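You operate a simulated robot arm through the tools that you are given. There is no shell and no other tool. Be economical: measure what you need, move in short steps, check, and stop when the job is done.

You run a simulated robot arm. Do the job below in one go: nothing can be reset, and whatever is moved stays where it is left.

JOB
Move both knobs from the turntable's pockets into the small yellow tub.
Fine: leave the knob outside; end with the red pocket at the opening.

It is judged by the outcome, as a careful person would: the job done as asked, and still so three seconds after it is handed in. It fails if anything else is knocked over, pushed out of place, dropped, spilled or broken.

ROBOT AND FRAMES
A 7-joint arm with a two-finger parallel gripper, fixed in place. Base frame: the origin is at the foot of the arm, x ahead of it, y to its left, z up; the work surface is at about z = 0.86. Readings come in m, rad, newtons and seconds.
With the tool pointing down near the work surface it reaches from about 0.24 to 0.68 m from the base axis. Its first joint turns from -1.152 to 1.152 rad. Payload 2.4 kg.
The tool frame sits at the grasp point between the pads (the TCP): z along the fingers, y along the line on which they close. The tips reach 0.03 m beyond it. Largest opening 0.094 m; finger width 0.028, thickness 0.01; the body of the gripper, 0.05 by 0.096 m, starts 0.055 m behind the TCP.
Orientation is told as [roll, pitch, yaw] about the base's x, y, z axes, in that order, counted from this pose: with the fingers straight down and closing along the base's y, the tool's x points along the base's -x, its y along +y and its z along -z.

CONTROLS
- The arm moves only by the tool step_arm. Its argument "plan" is a list of rows, each an object of numbers (a shift or turn left out is 0, a gripper value left out holds the last): "dx", "dy", "dz": the shift along the tool's x, y, z in m; "ax", "ay", "az": the turn, a rotation vector about the tool's x, y, z in degrees; "grip": the opening, from 0 (shut) to 1 (fully open). In form: [{"dx": .., "dy": .., "dz": .., "ax": .., "ay": .., "az": .., "grip": ..}, ...]. A call has 1 to 8 rows; each row shifts and turns the commanded pose from where the row before left it, along the tool's axes as they then stand. A row lasts 0.2 s, in which the tool goes at most 0.05 m and 0.15 rad; a call with a longer step from one row to the next is refused whole, and so is a gripper value outside its range. Where a pose cannot be reached the arm comes as near as it can. A force on the tool above 70 N (or 10 N above the force at the start of the call, whichever is more), or a blocked arm, ends the call early, and 0.2 s more pass. Each finger travels about 0.153 m/s and halts on what it meets, pressing with about 20 N; the grip force reading is that of the motor and also rises with nothing between the fingers. The clock runs only during rows and for 0.2 s after the last one: add rows that do not move to give the fingers time. It gives the time, the measured TCP pose, the force on the tool (base axes), the opening and the grip force at its end, in the units of the frame above (readings bear some noise), with the torque about the TCP (base axes, N m) and any sound that the robot's microphone picked up.
- Cameras (640 x 400 px; columns grow to the right, rows downward): "scene" is fixed at [0.0281, 0.4699, 1.4362]; the picture's right is [-0.83, -0.56, 0.00], its down [-0.36, 0.53, -0.77] and it looks along [0.43, -0.63, -0.64] (base axes); focal length 344 px, centre (320, 200). "wrist" rides on the gripper at [0.076, 0.014, -0.103] in the tool frame; the picture's right is [-0.18, 0.98, 0.00], its down [-0.75, -0.14, -0.64] and it looks along [-0.63, -0.12, 0.77] (tool axes); focal length 243 px, centre (320, 200). There is no depth. A picture from a camera that has moved, and an enlarged one, comes with that camera's place and axes in the base frame and with its lens.
- get_image(camera): a new picture of that camera. The clock stands still meanwhile.
- zoom(camera, box): a new picture of the part [left, top, right, bottom] of that camera's present view, enlarged. The clock stands still meanwhile.
- sign_off(): hands the job in; it is judged then, once.

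Go step by step. Nothing tells you positions but the pictures and the camera data: compare them with the known pose of the tool, close in by small moves and look again before you grip or let go. The budget is 120 turns and 64 pictures, counting those below and the enlarged ones. Unless the task says otherwise, let go and move clear before handing in, and close with one line.

The tools are called after "Emit:" as name(argument=value, ...) on one line, values as JSON. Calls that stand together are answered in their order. step_arm: Moves the arm, as the interface text tells. Its arguments: {"type":"object","properties":{"plan":{"type":"array","items":{"type":"object","properties":{"dx":{"type":"number"},"dy":{"type":"number"},"dz":{"type":"number"},"ax":{"type":"number"},"ay":{"type":"number"},"az":{"type":"number"},"grip":{"type":"number"}}}}},"required":["plan"]} The other tools are called the same way: get_image (camera) takes a picture; zoom (camera, box) takes an enlarged picture of a part of a camera's view; sign_off () hands the job in.

At the start:

```text
time_s: 0.0
eef_pos: [0.3138, 0.1514, 1.2034]
ee_rot: [-0.001, 0.0, 0.0]
contact_force: [0.8, -0.3, 0.2]
torque: [0.03, 0.01, 0.0]
gripper_width: 0.0941
finger_force: 0.0
```

scene: 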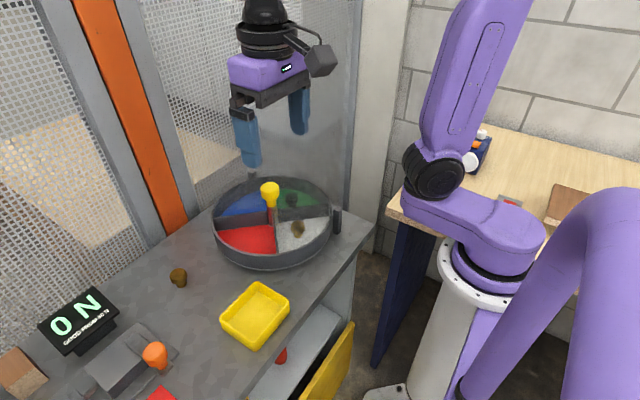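
wrist: 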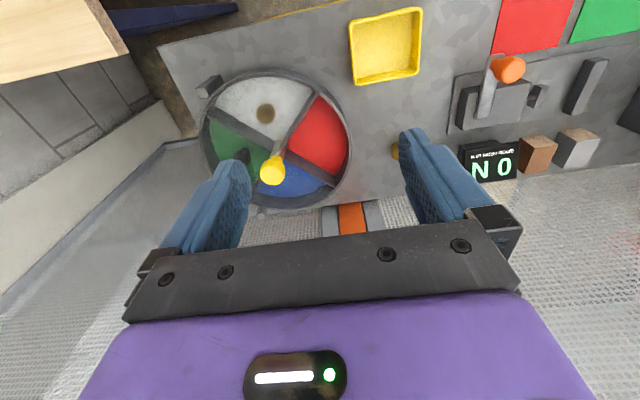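

I see a four-pocket turntable with a yellow handle, knobs in at least the white and green pockets, a loose knob on the bench and a yellow tub. I'll look closer before planning.

Emit:
zoom(camera="scene", box=[190, 160, 370, 280])

Emit:
zoom(camera="wrist", box=[160, 40, 400, 220])

Emit:
zoom(camera="scene", box=[0, 240, 320, 400])

```text
3.33 times, centred on (280, 220) of scene
camera zoom: at [0.0281, 0.4699, 1.4362], right [-0.83, -0.56, 0.0], down [-0.36, 0.53, -0.77], along [0.43, -0.63, -0.64], focal length 1148 px, centre (453, 133)
```

zoom: 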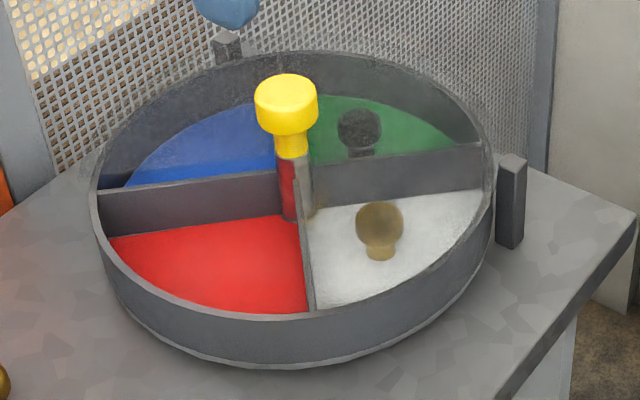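

```text
2.22 times, centred on (280, 130) of wrist
camera zoom: at [0.2382, 0.1662, 1.3071], right [0.18, 0.98, 0.0], down [0.75, -0.14, 0.64], along [0.63, -0.12, -0.77], focal length 539 px, centre (409, 356)
```

zoom: 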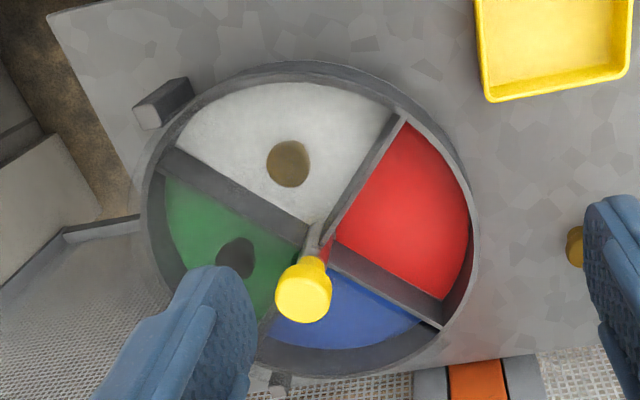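

```text
2.00 times, centred on (160, 320) of scene
camera zoom: at [0.0281, 0.4699, 1.4362], right [-0.83, -0.56, 0.0], down [-0.36, 0.53, -0.77], along [0.43, -0.63, -0.64], focal length 689 px, centre (640, -40)
```

zoom: 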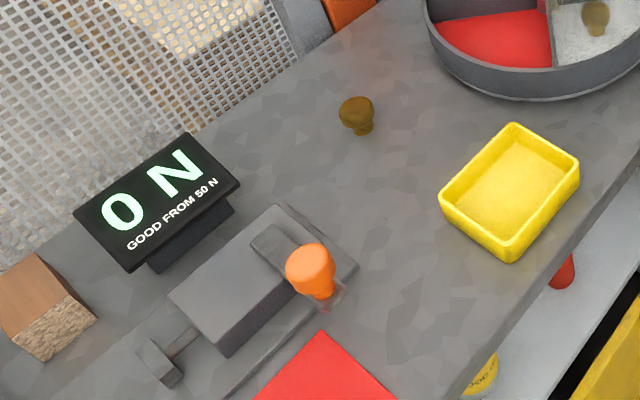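

The two posts by the rim suggest a clear guard around part of the turntable, so I need to find its extent and where the opening is.

Emit:
zoom(camera="scene", box=[170, 0, 410, 240])

Emit:
zoom(camera="wrist", box=[80, 60, 360, 260])

```text
1.67 times, centred on (290, 120) of scene
camera zoom: at [0.0281, 0.4699, 1.4362], right [-0.83, -0.56, 0.0], down [-0.36, 0.53, -0.77], along [0.43, -0.63, -0.64], focal length 574 px, centre (370, 333)
```

zoom: 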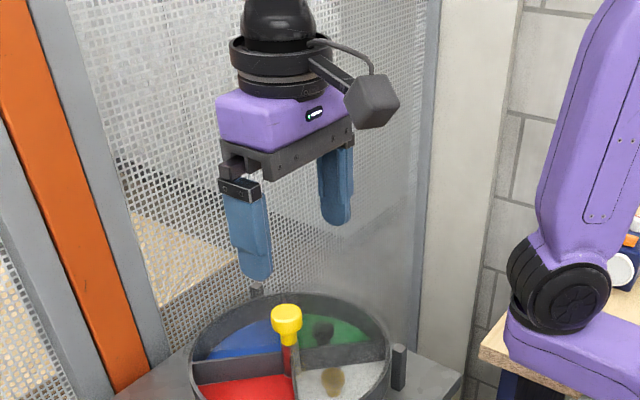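

```text
2.00 times, centred on (220, 160) of wrist
camera zoom: at [0.2382, 0.1662, 1.3071], right [0.18, 0.98, 0.0], down [0.75, -0.14, 0.64], along [0.63, -0.12, -0.77], focal length 485 px, centre (520, 280)
```

zoom: 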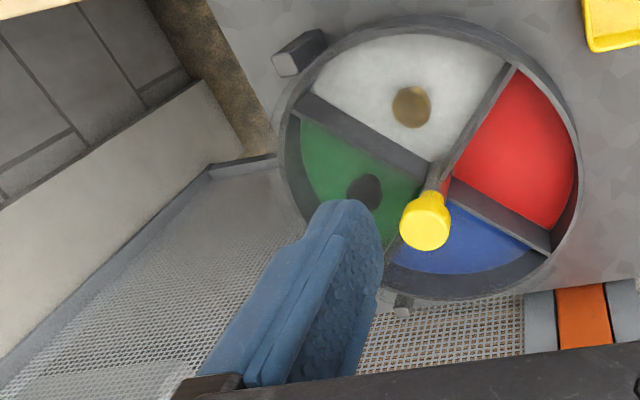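

The pockets sit at the four cardinal directions: red at +y (the free side), white at -x, green at -y and blue at +x. The turntable centre is about (0.43, 0.06), and a clear guard seems to stand at y ≈ -0.02. I'll back off to +y and turn the wrist for a frontal view.

Emit:
step_arm(plan=[{"dy": 0.045, "grip": 1}, {"dy": 0.045}, {"dx": -0.04, "az": 8.2}, {"az": 8.2}, {"az": 8.2}, {"az": 8.2}, {"az": 8.2}, {"az": 8.2}])

Emit:
step_arm(plan=[{"az": 8.2}, {"az": 8.2}, {"az": 8.2}, {"az": 8.2}, {"az": 8}, {"dy": 0.04, "dz": 0.03}])

Emit:
get_image(camera="wrist")

Emit:
get_image(camera="scene")

```text
time_s: 1.8
eef_pos: [0.3548, 0.2425, 1.2046]
ee_rot: [0.002, -0.001, -0.863]
contact_force: [1.1, -0.2, 0.6]
torque: [0.0, 0.03, 0.01]
gripper_width: 0.0939
finger_force: 0.0
```

```text
time_s: 3.2
eef_pos: [0.3945, 0.2432, 1.1765]
ee_rot: [0.0, 0.0, -1.572]
contact_force: [-0.1, -0.8, -0.7]
torque: [-0.02, 0.01, -0.02]
gripper_width: 0.094
finger_force: 0.2
```

```text
56 pictures are left
camera wrist: at [0.4093, 0.3182, 1.2779], right [0.98, -0.19, 0.0], down [-0.14, -0.75, 0.64], along [-0.12, -0.63, -0.77], focal length 243 px, centre (320, 200)
```

wrist: 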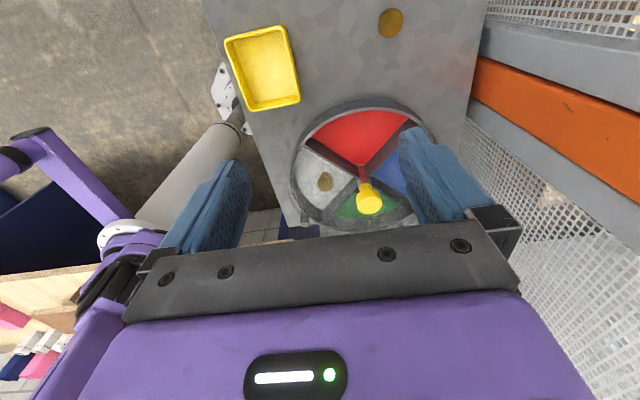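

```text
55 pictures are left
```

scene: 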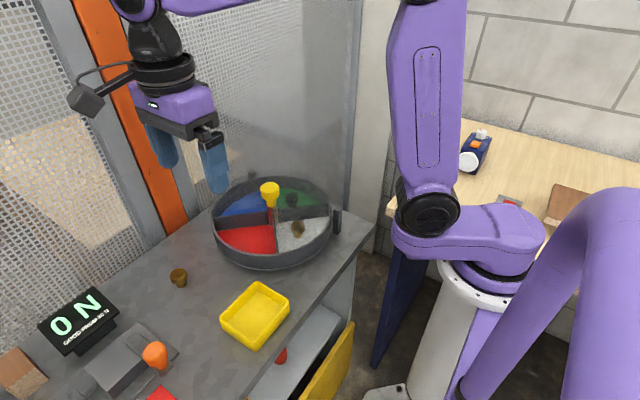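

The frontal view shows red nearest me (+y) and the handle above the hub. I'll zoom in both views to find the guard's edges.

Emit:
zoom(camera="wrist", box=[250, 80, 450, 240])

Emit:
zoom(camera="scene", box=[190, 40, 410, 260])

```text
2.50 times, centred on (350, 160) of wrist
camera zoom: at [0.4093, 0.3182, 1.2779], right [0.98, -0.19, 0.0], down [-0.14, -0.75, 0.64], along [-0.12, -0.63, -0.77], focal length 606 px, centre (245, 300)
```

zoom: 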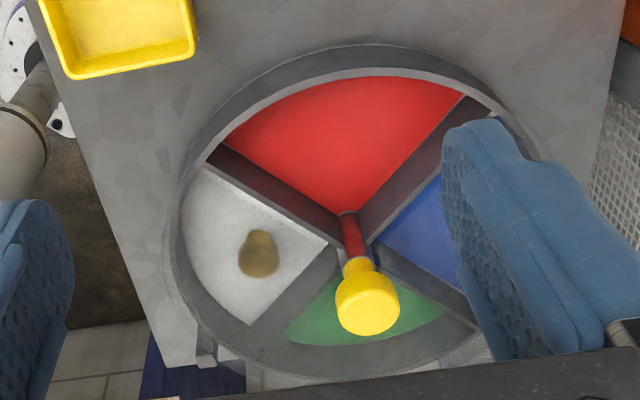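

```text
1.82 times, centred on (300, 150) of scene
camera zoom: at [0.0281, 0.4699, 1.4362], right [-0.83, -0.56, 0.0], down [-0.36, 0.53, -0.77], along [0.43, -0.63, -0.64], focal length 626 px, centre (356, 291)
```

zoom: 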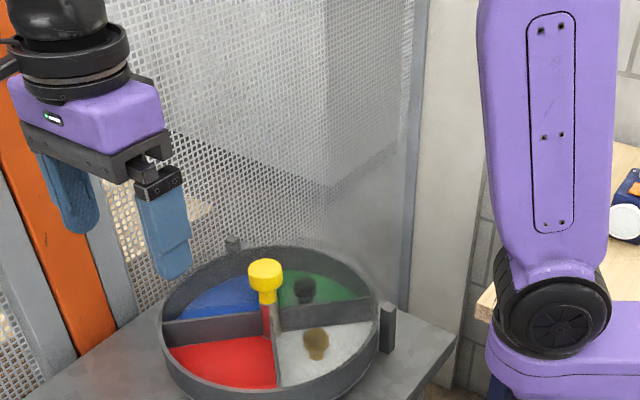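

I want the edge of the translucent cover, so I'll zoom tightly on the blue and white pockets.

Emit:
zoom(camera="scene", box=[205, 170, 285, 230])

Emit:
zoom(camera="scene", box=[265, 170, 355, 270])

Emit:
zoom(camera="wrist", box=[280, 120, 400, 230])

```text
6.67 times, centred on (245, 200) of scene
camera zoom: at [0.0281, 0.4699, 1.4362], right [-0.83, -0.56, 0.0], down [-0.36, 0.53, -0.77], along [0.43, -0.63, -0.64], focal length 2296 px, centre (820, 200)
```

zoom: 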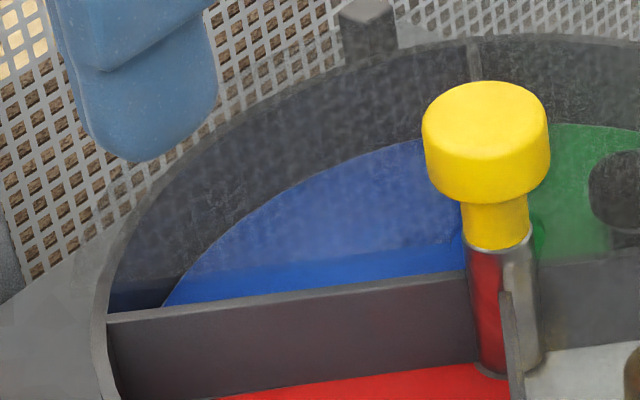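

```text
4.00 times, centred on (310, 220) of scene
camera zoom: at [0.0281, 0.4699, 1.4362], right [-0.83, -0.56, 0.0], down [-0.36, 0.53, -0.77], along [0.43, -0.63, -0.64], focal length 1377 px, centre (360, 120)
```

zoom: 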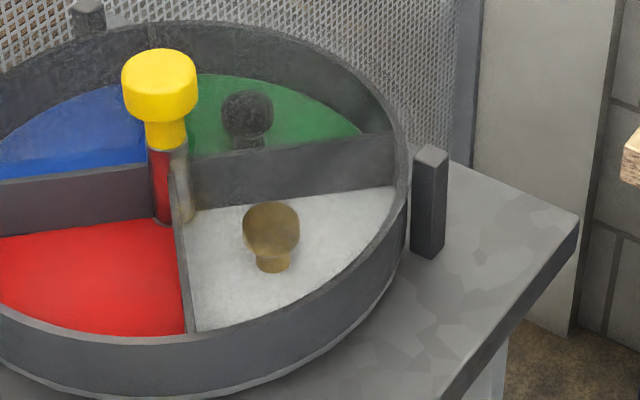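

```text
3.64 times, centred on (340, 175) of wrist
camera zoom: at [0.4093, 0.3182, 1.2779], right [0.98, -0.19, 0.0], down [-0.14, -0.75, 0.64], along [-0.12, -0.63, -0.77], focal length 882 px, centre (247, 291)
```

zoom: 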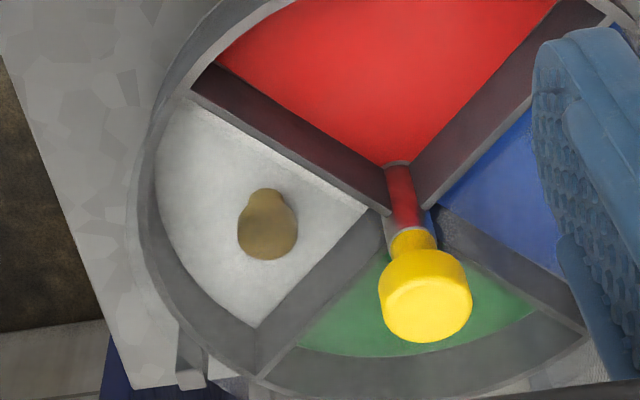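

The haze is a smoked lid on posts, at about z ≈ 0.94. It covers every pocket except the one at +y, so that is the opening, and red is there now. The plan is to turn the yellow handle (about x 0.446, y 0.045, top z 0.98) clockwise to bring white and then green round. First I turn the wrist back to yaw 0.

Emit:
step_arm(plan=[{"az": -8.2}, {"az": -8.2}, {"az": -8.2}, {"az": -8.2}, {"az": -8.2}, {"az": -8.2}, {"az": -8.2}, {"az": -8.2}])

Emit:
step_arm(plan=[{"az": -8.2}, {"az": -8.2}, {"az": -8}, {"dx": -0.026, "dy": -0.04}, {"dx": -0.026, "dy": -0.04}, {"dy": -0.045}, {"dy": -0.045}, {"dy": -0.028, "dz": 0.03}])

Emit:
get_image(camera="wrist")

Emit:
zoom(camera="scene", box=[190, 60, 370, 280])

```text
time_s: 5.0
eef_pos: [0.3937, 0.2422, 1.1752]
ee_rot: [0.001, 0.002, -0.424]
contact_force: [-0.4, -0.2, -0.2]
torque: [-0.07, -0.02, -0.02]
gripper_width: 0.094
finger_force: 0.0
```

```text
time_s: 6.8
eef_pos: [0.4459, 0.0423, 1.1443]
ee_rot: [0.001, 0.001, 0.0]
contact_force: [-0.6, -0.1, -0.2]
torque: [0.02, 0.03, 0.05]
gripper_width: 0.094
finger_force: 0.2
```

```text
49 pictures are left
camera wrist: at [0.37, 0.0565, 1.2471], right [0.18, 0.98, 0.0], down [0.75, -0.14, 0.64], along [0.63, -0.12, -0.77], focal length 243 px, centre (320, 200)
```

wrist: 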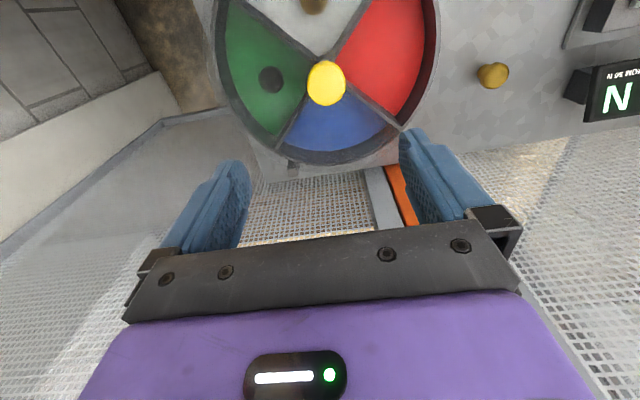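

```text
1.82 times, centred on (280, 170) of scene
camera zoom: at [0.0281, 0.4699, 1.4362], right [-0.83, -0.56, 0.0], down [-0.36, 0.53, -0.77], along [0.43, -0.63, -0.64], focal length 626 px, centre (393, 254)
```

zoom: 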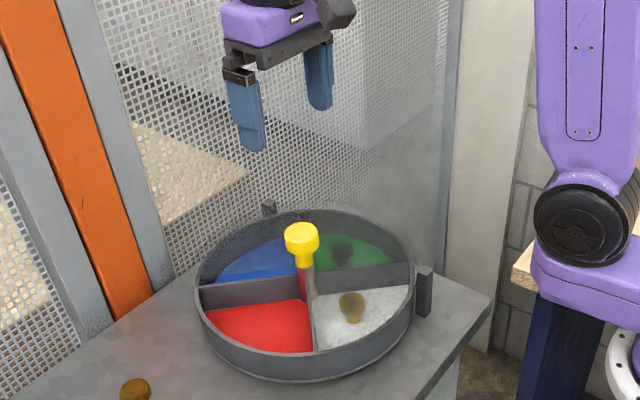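

The handle cap projects to about (0.438, 0.048). I'll descend to z ≈ 1.04 above it and check again.

Emit:
step_arm(plan=[{"dx": 0.007, "dy": 0.005, "dz": 0.04}, {"dz": 0.04}, {"dz": 0.024}])

Emit:
get_image(camera="wrist")

Emit:
zoom(camera="scene", box=[200, 120, 350, 220])

```text
time_s: 7.6
eef_pos: [0.4386, 0.0498, 1.041]
ee_rot: [0.001, -0.001, 0.002]
contact_force: [-0.2, 0.2, 0.7]
torque: [0.0, -0.01, -0.01]
gripper_width: 0.0938
finger_force: 0.0
```

```text
47 pictures are left
camera wrist: at [0.3628, 0.0638, 1.1428], right [0.18, 0.98, 0.0], down [0.75, -0.14, 0.64], along [0.63, -0.12, -0.77], focal length 243 px, centre (320, 200)
```

wrist: 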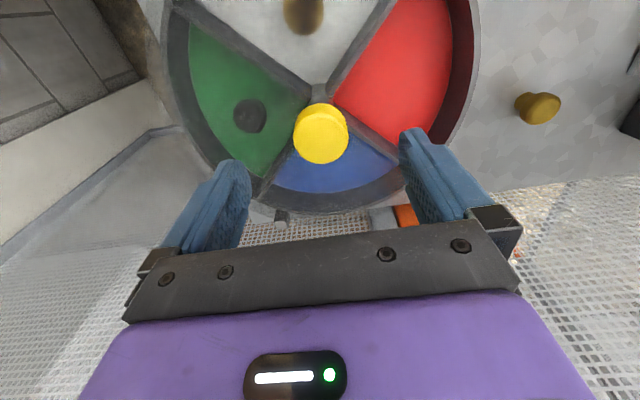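

```text
4.00 times, centred on (275, 170) of scene
camera zoom: at [0.0281, 0.4699, 1.4362], right [-0.83, -0.56, 0.0], down [-0.36, 0.53, -0.77], along [0.43, -0.63, -0.64], focal length 1377 px, centre (500, 320)
```

zoom: 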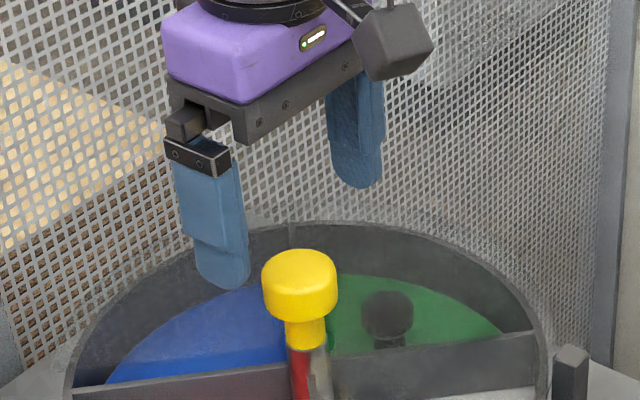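

Cap centre is about (0.442, 0.049) with its top near z 0.98. I'll descend to TCP z 0.982, keeping the tips above the lid, and close.

Emit:
step_arm(plan=[{"dx": -0.003, "dy": -0.001, "dz": 0.03}, {"dz": 0.029}, {}])

Emit:
step_arm(plan=[{"grip": 0.2}, {"grip": 0.2}, {"grip": 0.2}])

Emit:
get_image(camera="wrist")

Emit:
zoom(camera="scene", box=[200, 120, 350, 270])

```text
time_s: 8.4
eef_pos: [0.4412, 0.0475, 0.9824]
ee_rot: [0.0, 0.0, -0.002]
contact_force: [0.2, 0.2, -0.6]
torque: [-0.02, 0.0, 0.03]
gripper_width: 0.0939
finger_force: 0.1
```

```text
time_s: 9.2
eef_pos: [0.4413, 0.0494, 0.9818]
ee_rot: [-0.002, 0.0, 0.003]
contact_force: [-0.1, 13.9, -7.1]
torque: [-0.28, -0.53, -0.01]
gripper_width: 0.0397
finger_force: 45.2
```

```text
45 pictures are left
camera wrist: at [0.3656, 0.064, 1.0844], right [0.18, 0.98, 0.0], down [0.75, -0.14, 0.64], along [0.63, -0.12, -0.77], focal length 243 px, centre (320, 200)
```

wrist: 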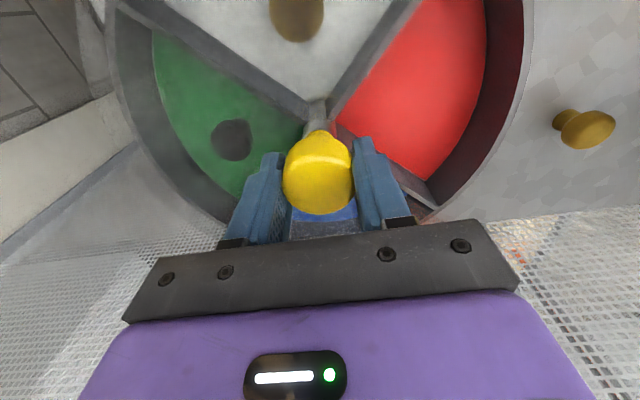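

```text
2.67 times, centred on (275, 195) of scene
camera zoom: at [0.0282, 0.4704, 1.4361], right [-0.83, -0.56, 0.0], down [-0.36, 0.53, -0.77], along [0.43, -0.63, -0.64], focal length 918 px, centre (440, 213)
```

zoom: 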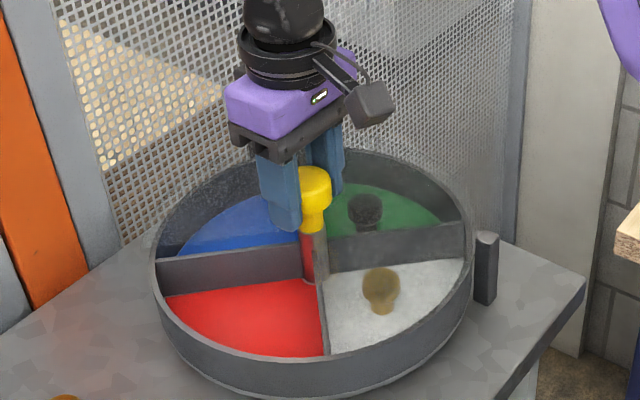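

The grip is on, but there's a 14 N side load, so it is a few mm off centre. I'll open slightly, recentre and re-grip.

Emit:
step_arm(plan=[{"grip": 0.7}, {"dx": 0.003, "dy": 0.002}, {"grip": 0.25}, {"grip": 0.25}])

```text
time_s: 10.2
eef_pos: [0.4386, 0.0502, 0.9836]
ee_rot: [0.0, 0.002, 0.0]
contact_force: [1.1, -2.4, 0.7]
torque: [0.24, 0.09, -0.03]
gripper_width: 0.04
finger_force: 44.5
```

Well centred now. I'll turn clockwise about 24° as a test.

Emit:
step_arm(plan=[{"az": 4}, {"az": 8}, {"az": 8}, {"az": 4}])

Emit:
zoom(camera="scene", box=[190, 120, 370, 280])

```text
time_s: 11.2
eef_pos: [0.4397, 0.0502, 0.9823]
ee_rot: [0.001, -0.002, -0.418]
contact_force: [0.3, -1.6, 0.2]
torque: [0.14, -0.17, 0.84]
gripper_width: 0.0398
finger_force: 44.9
```

```text
2.50 times, centred on (280, 200) of scene
camera zoom: at [0.0281, 0.4699, 1.4362], right [-0.83, -0.56, 0.0], down [-0.36, 0.53, -0.77], along [0.43, -0.63, -0.64], focal length 861 px, centre (420, 200)
```

zoom: 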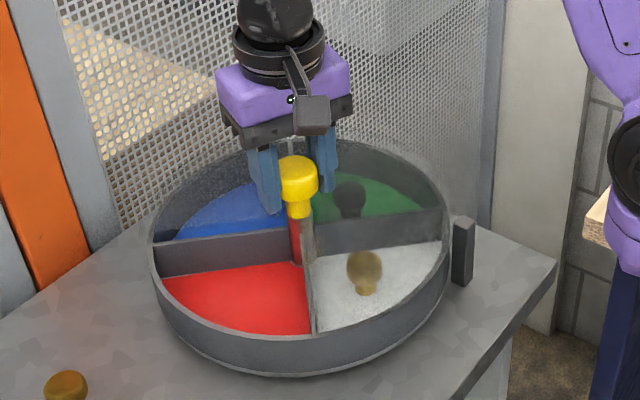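

The turntable didn't move and the fingers slipped on the cap at about 0.84 Nm. I'll grip fully and try the other direction, to see whether it ratchets or just needs more grip.

Emit:
step_arm(plan=[{"grip": 0}, {}, {"az": -8}, {"az": -8}, {"az": -8}, {"az": -8}, {"az": -8}])

Emit:
zoom(camera="scene", box=[190, 120, 370, 280])

```text
time_s: 12.8
eef_pos: [0.4384, 0.0489, 0.9828]
ee_rot: [-0.001, 0.001, 0.28]
contact_force: [-3.6, -0.7, 17.1]
torque: [0.32, 0.37, -0.04]
gripper_width: 0.0394
finger_force: 44.6
```

```text
2.50 times, centred on (280, 200) of scene
camera zoom: at [0.0278, 0.4699, 1.4363], right [-0.83, -0.56, 0.0], down [-0.36, 0.53, -0.77], along [0.43, -0.63, -0.64], focal length 861 px, centre (420, 200)
```

zoom: 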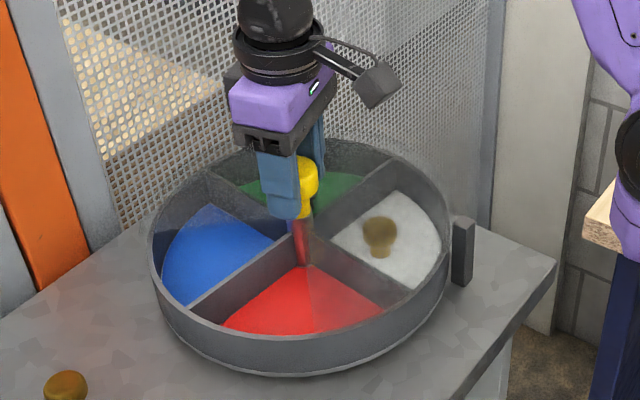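

It turns counterclockwise, about 40° so far, and is blocked clockwise. So the order at the opening will be blue, green, white, then red after a full turn. I'll carry on towards 90° without overshooting.

Emit:
step_arm(plan=[{"az": -8}, {"az": -8}, {"az": -8}, {"az": -8}, {"az": -8}, {"az": -8}, {"az": -2}])

Emit:
zoom(camera="scene", box=[190, 120, 370, 280])

```text
time_s: 14.4
eef_pos: [0.4409, 0.0486, 0.9822]
ee_rot: [-0.002, -0.001, 1.155]
contact_force: [2.8, -13.6, 19.4]
torque: [0.12, 0.3, -0.02]
gripper_width: 0.0396
finger_force: 45.0
```

```text
2.50 times, centred on (280, 200) of scene
camera zoom: at [0.028, 0.4695, 1.4364], right [-0.83, -0.56, 0.0], down [-0.36, 0.53, -0.77], along [0.43, -0.63, -0.64], focal length 861 px, centre (420, 200)
```

zoom: 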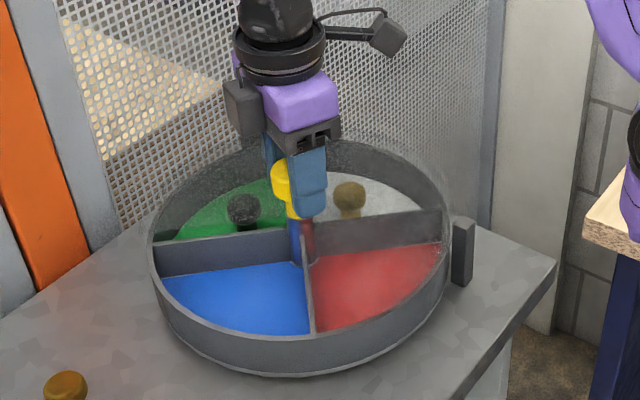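

Blue is exactly at the opening and green is next. I'll release, rewind the wrist 90° and re-grip for the second quarter turn.

Emit:
step_arm(plan=[{"grip": 0.75}, {}, {"az": 8.2}, {"az": 8.2}, {"az": 8.2}, {"az": 8.2}, {"az": 8.2}, {"az": 8.2}])

Emit:
step_arm(plan=[{"az": 8.2}, {"az": 8.2}, {"az": 8.2}, {"az": 8.2}, {"az": 8}, {"grip": 0}, {}])

Emit:
step_arm(plan=[{"az": -8}, {"az": -8}, {"az": -8}, {"az": -8}, {"az": -8}])

Emit:
zoom(camera="scene", box=[190, 120, 370, 280])

```text
time_s: 16.2
eef_pos: [0.4397, 0.049, 0.9809]
ee_rot: [0.001, 0.0, 0.291]
contact_force: [-0.3, 0.1, 0.1]
torque: [-0.01, -0.01, 0.0]
gripper_width: 0.0705
finger_force: 0.0
```

```text
time_s: 17.8
eef_pos: [0.44, 0.0496, 0.9828]
ee_rot: [-0.001, 0.001, -0.418]
contact_force: [-0.1, 0.4, 2.2]
torque: [-0.31, 0.3, -0.06]
gripper_width: 0.0395
finger_force: 45.4
```

```text
time_s: 19.0
eef_pos: [0.4398, 0.0502, 0.9822]
ee_rot: [-0.001, 0.001, 0.281]
contact_force: [-2.8, -2.2, 6.2]
torque: [0.43, -0.14, -0.05]
gripper_width: 0.0395
finger_force: 45.2
```

```text
2.50 times, centred on (280, 200) of scene
camera zoom: at [0.0279, 0.4698, 1.4363], right [-0.83, -0.56, 0.0], down [-0.36, 0.53, -0.77], along [0.43, -0.63, -0.64], focal length 861 px, centre (420, 200)
```

zoom: 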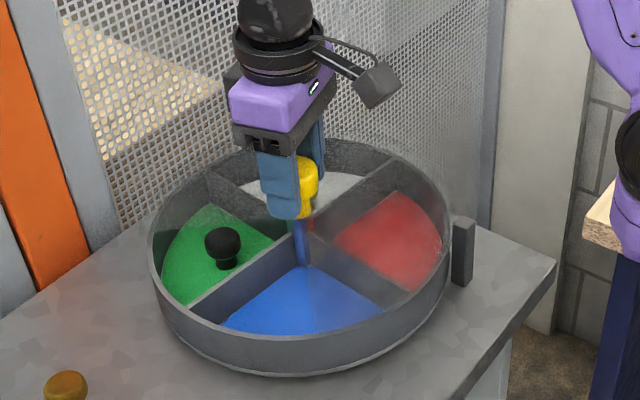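

It's turning cleanly with no slip. I'll finish this quarter turn.

Emit:
step_arm(plan=[{"az": -8}, {"az": -8}, {"az": -8}, {"az": -8}, {"az": -8}, {"az": -8}, {"az": -2}])

Emit:
zoom(camera="scene", box=[190, 120, 370, 280])

```text
time_s: 20.6
eef_pos: [0.4405, 0.0495, 0.9817]
ee_rot: [-0.001, 0.0, 1.155]
contact_force: [6.1, -10.7, 3.3]
torque: [-0.26, 0.68, -0.02]
gripper_width: 0.0394
finger_force: 44.4
```

```text
2.50 times, centred on (280, 200) of scene
camera zoom: at [0.0283, 0.4697, 1.4363], right [-0.83, -0.56, 0.0], down [-0.36, 0.53, -0.77], along [0.43, -0.63, -0.64], focal length 861 px, centre (420, 200)
```

zoom: 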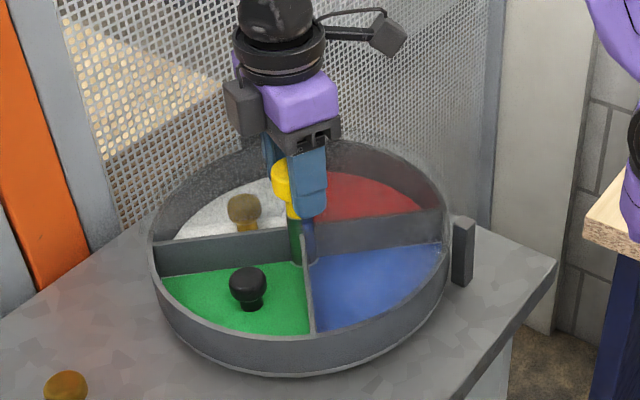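

Green is now at the opening with its black knob uncovered. I'll release, rise, turn the wrist to yaw -90° and look from above.

Emit:
step_arm(plan=[{"grip": 1}, {}, {"dz": -0.045}, {"dz": -0.045}, {"dz": -0.03, "az": 8.2}, {"az": 8.2}, {"az": 8.2}, {"az": 8.2}])

Emit:
step_arm(plan=[{"az": 8.2}, {"az": 8.2}, {"az": 8.2}, {"az": 8.2}, {"az": 8.2}, {"az": 8.2}, {"az": 8.2}, {"az": 8.2}])

Emit:
step_arm(plan=[{"az": 8.2}, {"az": 8.2}, {"az": 8.2}, {"az": 8.2}, {"az": 8.2}, {"az": 8.2}, {"az": 8.6}, {"dx": 0.04}])

Emit:
step_arm(plan=[{"dx": 0.032}, {}])

Emit:
get_image(camera="wrist")

Emit:
zoom(camera="scene", box=[190, 120, 370, 280])

```text
time_s: 22.4
eef_pos: [0.439, 0.0479, 1.1015]
ee_rot: [0.001, 0.001, 0.575]
contact_force: [0.7, -0.4, 0.2]
torque: [0.02, 0.01, -0.03]
gripper_width: 0.0941
finger_force: 0.1
```

```text
time_s: 24.2
eef_pos: [0.4395, 0.0488, 1.1021]
ee_rot: [0.0, 0.0, -0.569]
contact_force: [0.0, -0.4, 0.1]
torque: [0.0, 0.05, -0.03]
gripper_width: 0.0939
finger_force: 0.0
```

```text
time_s: 26.0
eef_pos: [0.4401, 0.0898, 1.1032]
ee_rot: [-0.002, 0.0, -1.576]
contact_force: [-0.5, 0.6, 1.1]
torque: [-0.01, -0.01, 0.03]
gripper_width: 0.094
finger_force: 0.1
```

```text
time_s: 26.6
eef_pos: [0.4399, 0.1212, 1.1041]
ee_rot: [0.001, 0.0, -1.574]
contact_force: [0.4, 1.2, -0.4]
torque: [0.0, 0.0, 0.0]
gripper_width: 0.0938
finger_force: 0.0
```

```text
38 pictures are left
camera wrist: at [0.4552, 0.1978, 1.2051], right [0.98, -0.19, 0.0], down [-0.14, -0.75, 0.64], along [-0.12, -0.63, -0.77], focal length 243 px, centre (320, 200)
```

wrist: 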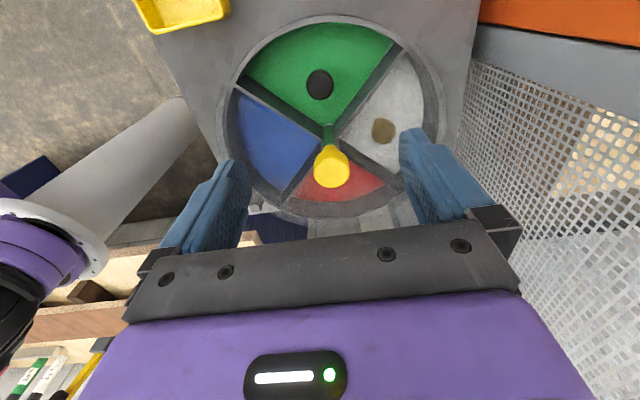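

```text
2.50 times, centred on (280, 200) of scene
camera zoom: at [0.0281, 0.47, 1.4362], right [-0.83, -0.56, 0.0], down [-0.36, 0.53, -0.77], along [0.43, -0.63, -0.64], focal length 861 px, centre (420, 200)
```

zoom: 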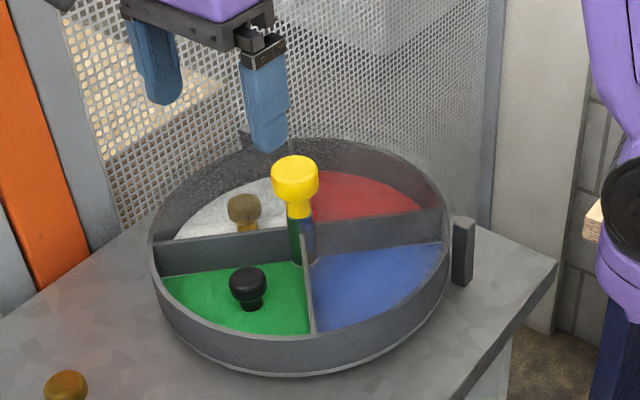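

The knob is right under the TCP at about (0.440, 0.121). I'll descend to z 0.99 with a part-open gripper and check.

Emit:
step_arm(plan=[{"dz": 0.04, "grip": 0.62}, {"dz": 0.04}, {"dz": 0.034}])

Emit:
get_image(camera="wrist")

Emit:
zoom(camera="scene", box=[200, 160, 320, 280])

```text
time_s: 27.4
eef_pos: [0.4407, 0.1222, 0.9884]
ee_rot: [0.0, 0.001, -1.575]
contact_force: [1.1, -1.1, -0.2]
torque: [0.01, 0.0, -0.02]
gripper_width: 0.0583
finger_force: 0.1
```

```text
36 pictures are left
camera wrist: at [0.4551, 0.1984, 1.09], right [0.98, -0.19, 0.0], down [-0.14, -0.75, 0.64], along [-0.12, -0.63, -0.77], focal length 243 px, centre (320, 200)
```

wrist: 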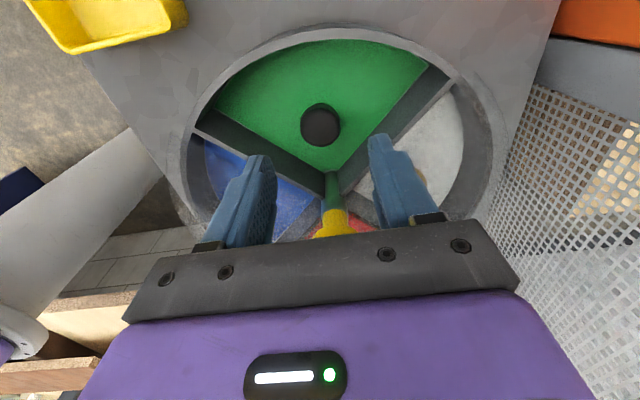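

```text
3.33 times, centred on (260, 220) of scene
camera zoom: at [0.0281, 0.4699, 1.4362], right [-0.83, -0.56, 0.0], down [-0.36, 0.53, -0.77], along [0.43, -0.63, -0.64], focal length 1148 px, centre (520, 133)
```

zoom: 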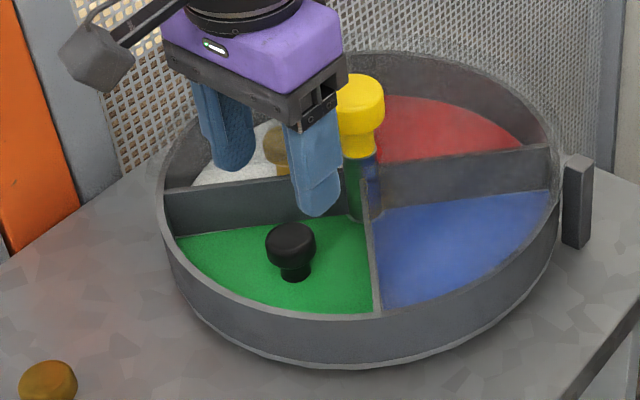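

Still aligned. I'll go down to TCP z ≈ 0.906, with the tips beside the knob's head, and close.

Emit:
step_arm(plan=[{"dz": 0.03, "dx": -0.001}, {"dz": 0.03}, {"dz": 0.022}, {}])

Emit:
zoom(camera="scene", box=[200, 160, 320, 280])

```text
time_s: 28.3
eef_pos: [0.4413, 0.1196, 0.9097]
ee_rot: [0.005, 0.002, -1.577]
contact_force: [-3.6, 0.7, 13.7]
torque: [-0.17, 0.55, -0.18]
gripper_width: 0.0604
finger_force: 1.8
stopped in row 4: the force on the tool passed its limit at 77 N (the readings are from after the stop); the commanded pose is now the measured one
```

```text
3.33 times, centred on (260, 220) of scene
camera zoom: at [0.0278, 0.4699, 1.4362], right [-0.83, -0.56, 0.0], down [-0.36, 0.53, -0.77], along [0.43, -0.63, -0.64], focal length 1148 px, centre (520, 133)
```

zoom: 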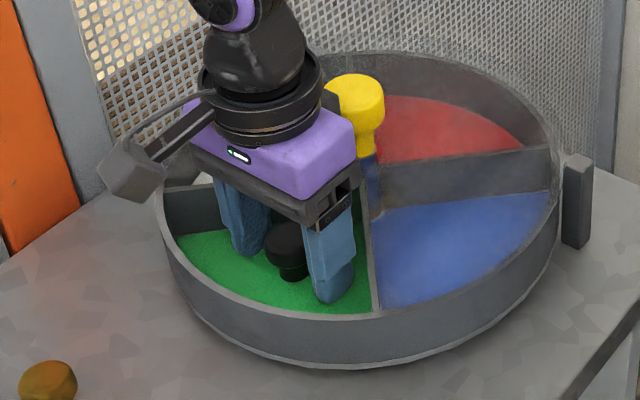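

The tips touched the pocket floor, so it's at z ≈ 0.88, and the knob sits between the fingers. I'll lift 5 mm to unload and then close.

Emit:
step_arm(plan=[{"dz": -0.006}, {"grip": 0.62}, {"grip": 0.1}, {"grip": 0.1}])

Emit:
zoom(camera="scene", box=[200, 160, 320, 280])

Emit:
get_image(camera="wrist")

```text
time_s: 29.3
eef_pos: [0.4421, 0.1202, 0.9158]
ee_rot: [0.008, 0.001, -1.576]
contact_force: [0.4, 0.6, 1.5]
torque: [-0.04, -0.02, -0.02]
gripper_width: 0.0308
finger_force: 19.8
```

```text
3.33 times, centred on (260, 220) of scene
camera zoom: at [0.0281, 0.4699, 1.4362], right [-0.83, -0.56, 0.0], down [-0.36, 0.53, -0.77], along [0.43, -0.63, -0.64], focal length 1148 px, centre (520, 133)
```

zoom: 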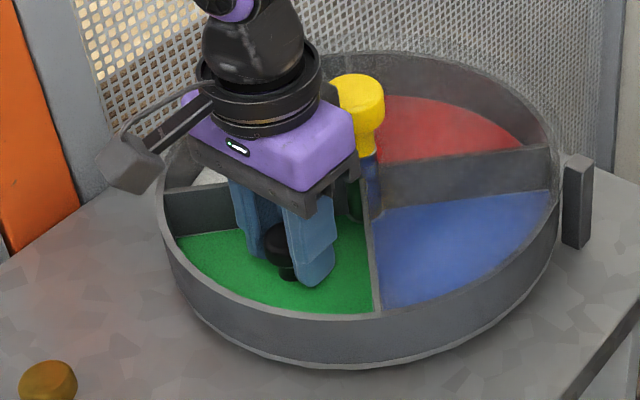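

```text
32 pictures are left
camera wrist: at [0.4564, 0.1963, 1.0182], right [0.98, -0.19, 0.01], down [-0.15, -0.75, 0.64], along [-0.12, -0.63, -0.77], focal length 243 px, centre (320, 200)
```

wrist: 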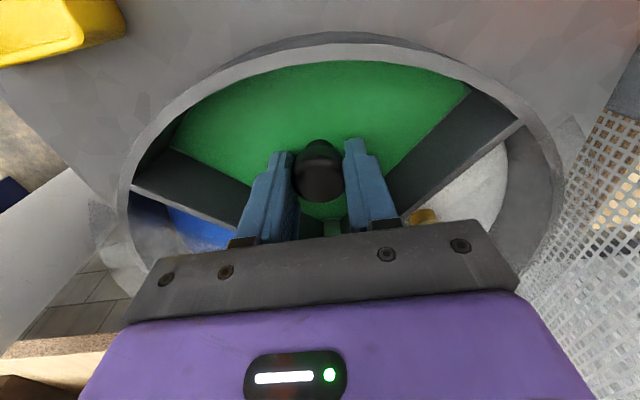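

The knob is gripped (31 mm wide). I'll lift straight up and carry it above the tub, which I place at x 0.27–0.35, y 0.205–0.305.

Emit:
step_arm(plan=[{"dz": -0.03}, {"dz": -0.045}, {"dz": -0.045}, {"dx": 0.03, "dy": -0.035}, {"dx": 0.03, "dy": -0.035}, {"dx": 0.03, "dy": -0.035}, {"dx": 0.025, "dy": -0.027}, {}])

Emit:
get_image(camera="wrist")

Emit:
get_image(camera="scene")

```text
time_s: 31.1
eef_pos: [0.3091, 0.2372, 1.0358]
ee_rot: [0.004, 0.002, -1.576]
contact_force: [-0.5, 0.5, -0.3]
torque: [0.0, 0.01, -0.01]
gripper_width: 0.0307
finger_force: 19.8
```

```text
31 pictures are left
camera wrist: at [0.3238, 0.3136, 1.1377], right [0.98, -0.19, 0.01], down [-0.15, -0.75, 0.64], along [-0.12, -0.63, -0.77], focal length 243 px, centre (320, 200)
```

wrist: 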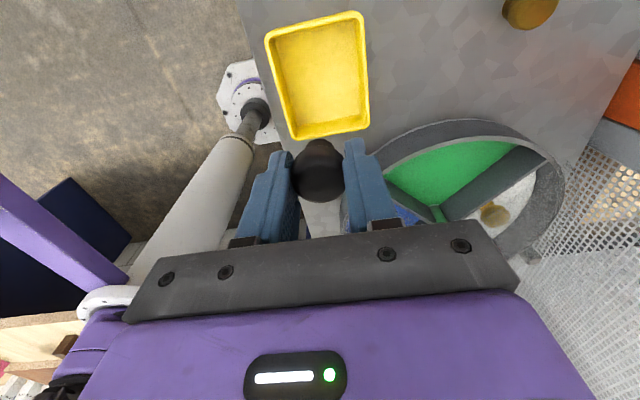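

```text
30 pictures are left
```

scene: 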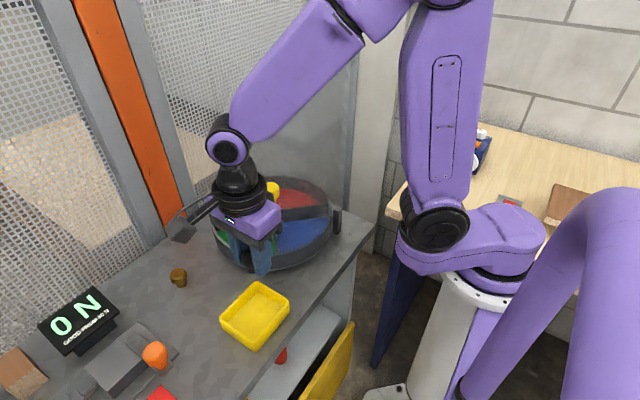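

The tub's outer edges come out at x 0.273–0.355, y 0.20–0.297. I'll put this knob in the -y half at (0.314, 0.228), descending and checking.

Emit:
step_arm(plan=[{"dx": -0.009, "dy": 0.005}, {"dz": 0.045}, {"dz": 0.045}, {}])

Emit:
get_image(camera="wrist")

Emit:
zoom(camera="scene", box=[190, 240, 310, 360])

```text
time_s: 32.1
eef_pos: [0.3148, 0.2277, 0.9441]
ee_rot: [0.008, 0.002, -1.576]
contact_force: [-0.1, 0.4, -0.3]
torque: [0.01, 0.04, 0.0]
gripper_width: 0.0308
finger_force: 20.1
```

```text
29 pictures are left
camera wrist: at [0.3295, 0.3037, 1.0473], right [0.98, -0.19, 0.01], down [-0.15, -0.75, 0.64], along [-0.12, -0.63, -0.77], focal length 243 px, centre (320, 200)
```

wrist: 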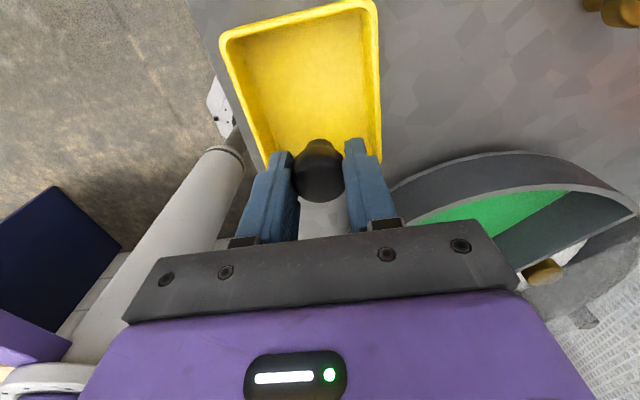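

```text
3.33 times, centred on (250, 300) of scene
camera zoom: at [0.0281, 0.4699, 1.4362], right [-0.83, -0.56, 0.0], down [-0.36, 0.53, -0.77], along [0.43, -0.63, -0.64], focal length 1148 px, centre (553, -133)
```

zoom: 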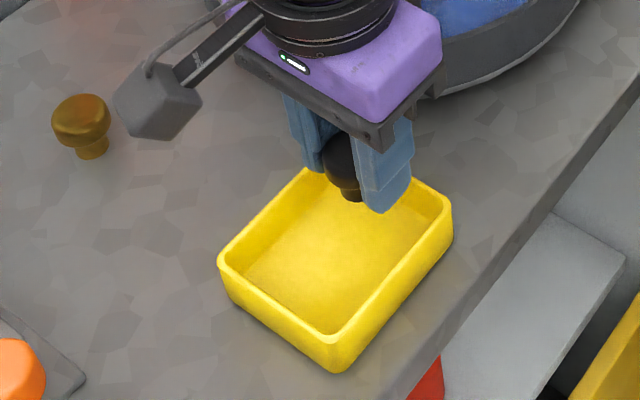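

Alignment looks good. I'll shift 2 mm in +y and lower the knob to the tub floor gently.

Emit:
step_arm(plan=[{"dx": 0.002, "dz": 0.02}, {"dz": 0.015}, {"dz": 0.005}, {}])

Emit:
zoom(camera="scene", box=[190, 240, 310, 360])

```text
time_s: 33.1
eef_pos: [0.3153, 0.2295, 0.9045]
ee_rot: [0.005, 0.0, -1.576]
contact_force: [0.3, 0.3, -1.1]
torque: [0.01, 0.02, -0.03]
gripper_width: 0.0308
finger_force: 20.0
```

```text
3.33 times, centred on (250, 300) of scene
camera zoom: at [0.0281, 0.4699, 1.4362], right [-0.83, -0.56, 0.0], down [-0.36, 0.53, -0.77], along [0.43, -0.63, -0.64], focal length 1148 px, centre (553, -133)
```

zoom: 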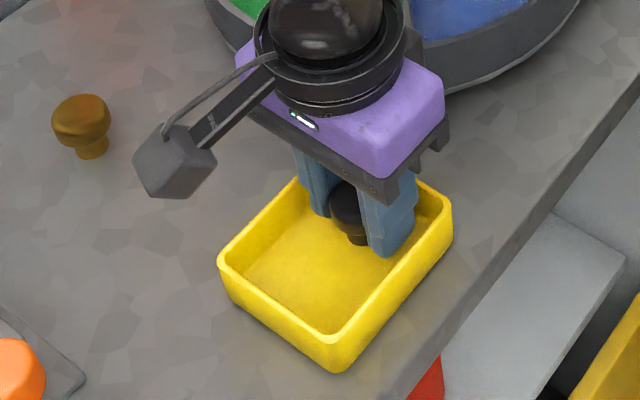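

No contact yet and all clear. I'll lower a few mm more.

Emit:
step_arm(plan=[{"dz": 0.003}, {}])

Emit:
step_arm(plan=[{"dz": 0.002}, {}])

```text
time_s: 33.7
eef_pos: [0.3155, 0.23, 0.9025]
ee_rot: [0.008, 0.002, -1.574]
contact_force: [-0.6, -0.5, -0.1]
torque: [-0.03, 0.01, -0.02]
gripper_width: 0.0308
finger_force: 19.9
```

```text
time_s: 34.3
eef_pos: [0.3154, 0.2304, 0.9004]
ee_rot: [0.008, 0.002, -1.577]
contact_force: [-2.0, -2.4, 13.4]
torque: [0.04, 0.19, 0.03]
gripper_width: 0.0307
finger_force: 20.3
```

The knob is on the tub floor (13 N contact). I'll ease up 1 mm, open just enough, then rise and check.

Emit:
step_arm(plan=[{"dz": -0.001}, {"grip": 0.43}, {"grip": 0.43}, {"dz": -0.02}, {"dz": -0.045}, {"dz": -0.045}, {"grip": 0.62}])

Emit:
zoom(camera="scene", box=[190, 240, 310, 360])

```text
time_s: 35.9
eef_pos: [0.3143, 0.2298, 1.0115]
ee_rot: [0.005, 0.002, -1.576]
contact_force: [-0.9, 0.8, -0.2]
torque: [-0.03, -0.03, 0.02]
gripper_width: 0.0581
finger_force: 0.1
```

```text
3.33 times, centred on (250, 300) of scene
camera zoom: at [0.0281, 0.4699, 1.4362], right [-0.83, -0.56, 0.0], down [-0.36, 0.53, -0.77], along [0.43, -0.63, -0.64], focal length 1148 px, centre (553, -133)
```

zoom: 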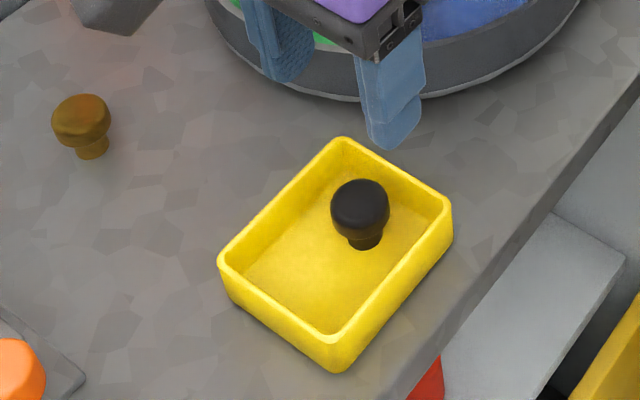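

The first knob stands in the tub. Next I go back to the handle for another counterclockwise quarter turn to bring white round.

Emit:
step_arm(plan=[{"dz": -0.045, "grip": 0.9}, {"dz": -0.045}, {"dx": -0.036, "dy": 0.025}, {"dx": -0.036, "dy": 0.025}, {"dx": -0.036, "dy": 0.025}, {"dx": -0.036, "dy": 0.025}, {"dx": -0.036, "dy": 0.026}, {}])

Emit:
step_arm(plan=[{"az": -8.3}, {"az": -8.3}, {"az": -8.3}, {"az": -8.3}, {"az": -8.3}, {"az": -8.3}, {"az": -8.3}, {"az": -8.3}])

Emit:
step_arm(plan=[{"dz": 0.03}, {"dz": 0.03}, {}])

Emit:
get_image(camera="wrist")

```text
time_s: 37.7
eef_pos: [0.4396, 0.0498, 1.1019]
ee_rot: [0.005, 0.002, -1.576]
contact_force: [0.1, 0.1, 0.1]
torque: [-0.01, -0.02, 0.01]
gripper_width: 0.0846
finger_force: 0.0
```

```text
time_s: 39.5
eef_pos: [0.4398, 0.049, 1.1019]
ee_rot: [0.004, -0.005, -0.415]
contact_force: [-0.2, 0.7, -0.6]
torque: [0.01, 0.01, 0.0]
gripper_width: 0.0846
finger_force: 0.0
```

```text
time_s: 40.3
eef_pos: [0.4404, 0.0486, 1.0412]
ee_rot: [0.004, -0.005, -0.419]
contact_force: [-0.1, 0.4, 0.2]
torque: [0.03, -0.02, -0.01]
gripper_width: 0.0848
finger_force: 0.0
```

```text
25 pictures are left
camera wrist: at [0.3755, 0.093, 1.1437], right [0.57, 0.82, 0.0], down [0.63, -0.44, 0.65], along [0.53, -0.36, -0.76], focal length 243 px, centre (320, 200)
```

wrist: 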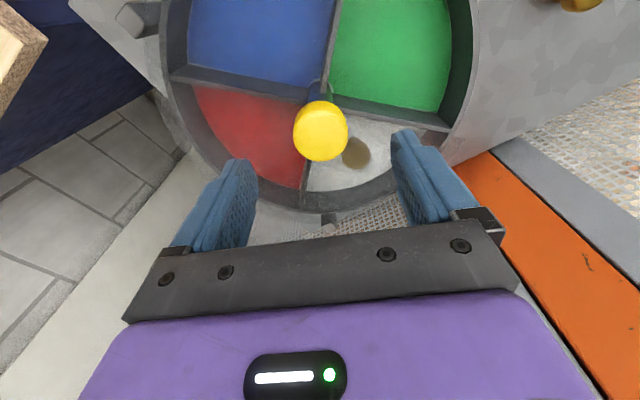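

The cap is centred the same as before. I'll descend, grip and turn 40°, then the remaining 50°.

Emit:
step_arm(plan=[{"dz": 0.03}, {"dz": 0.029}, {}, {"grip": 0}, {}, {}])

Emit:
step_arm(plan=[{"az": -8}, {"az": -8}, {"az": -8}, {"az": -8}, {"az": -8}])

Emit:
step_arm(plan=[{"az": -8}, {"az": -8}, {"az": -8}, {"az": -8}, {"az": -8}, {"az": -8}, {"az": -2}])

Emit:
zoom(camera="scene", box=[190, 120, 370, 280])

```text
time_s: 41.7
eef_pos: [0.4407, 0.0493, 0.9824]
ee_rot: [0.004, -0.005, -0.415]
contact_force: [4.6, 9.5, -14.3]
torque: [-0.66, -0.88, 0.03]
gripper_width: 0.0399
finger_force: 44.8
```

```text
time_s: 42.9
eef_pos: [0.4408, 0.0513, 0.9821]
ee_rot: [0.001, -0.007, 0.283]
contact_force: [12.7, 21.6, -21.0]
torque: [0.39, 0.42, -0.05]
gripper_width: 0.0394
finger_force: 45.0
```

```text
time_s: 44.5
eef_pos: [0.4405, 0.0489, 0.9832]
ee_rot: [-0.001, -0.001, 1.156]
contact_force: [-7.4, 19.4, 0.4]
torque: [0.75, 0.03, 0.0]
gripper_width: 0.0388
finger_force: 44.7
```

```text
2.50 times, centred on (280, 200) of scene
camera zoom: at [0.0279, 0.4705, 1.436], right [-0.83, -0.56, 0.0], down [-0.36, 0.53, -0.77], along [0.43, -0.63, -0.64], focal length 861 px, centre (420, 200)
```

zoom: 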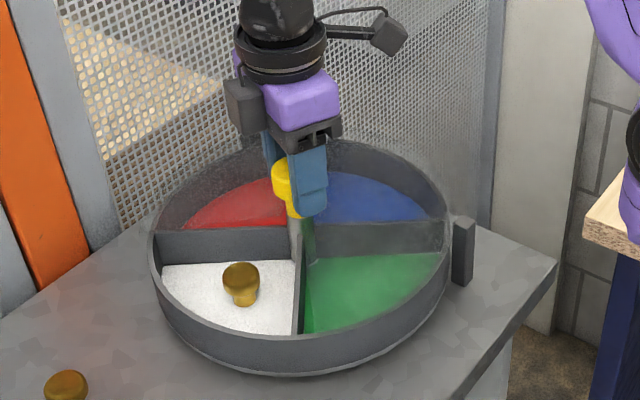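

White is at the opening but about 5° short of alignment because of a small slip. I'll nudge 5° more, release, rise and rewind.

Emit:
step_arm(plan=[{"az": -2.5}, {"az": -2.5}, {}])

Emit:
zoom(camera="scene", box=[190, 120, 370, 280])

```text
time_s: 45.3
eef_pos: [0.4405, 0.0479, 0.9824]
ee_rot: [-0.004, -0.003, 1.243]
contact_force: [-11.7, 16.5, 10.0]
torque: [0.55, 0.83, 0.1]
gripper_width: 0.0383
finger_force: 44.9
```

```text
2.50 times, centred on (280, 200) of scene
camera zoom: at [0.0276, 0.4704, 1.4361], right [-0.83, -0.56, 0.0], down [-0.36, 0.53, -0.77], along [0.43, -0.63, -0.64], focal length 861 px, centre (420, 200)
```

zoom: 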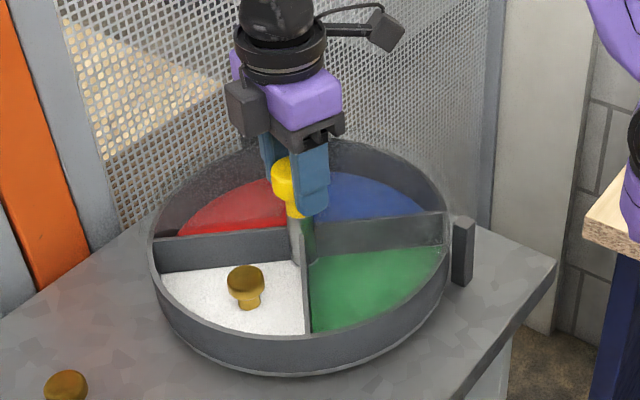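

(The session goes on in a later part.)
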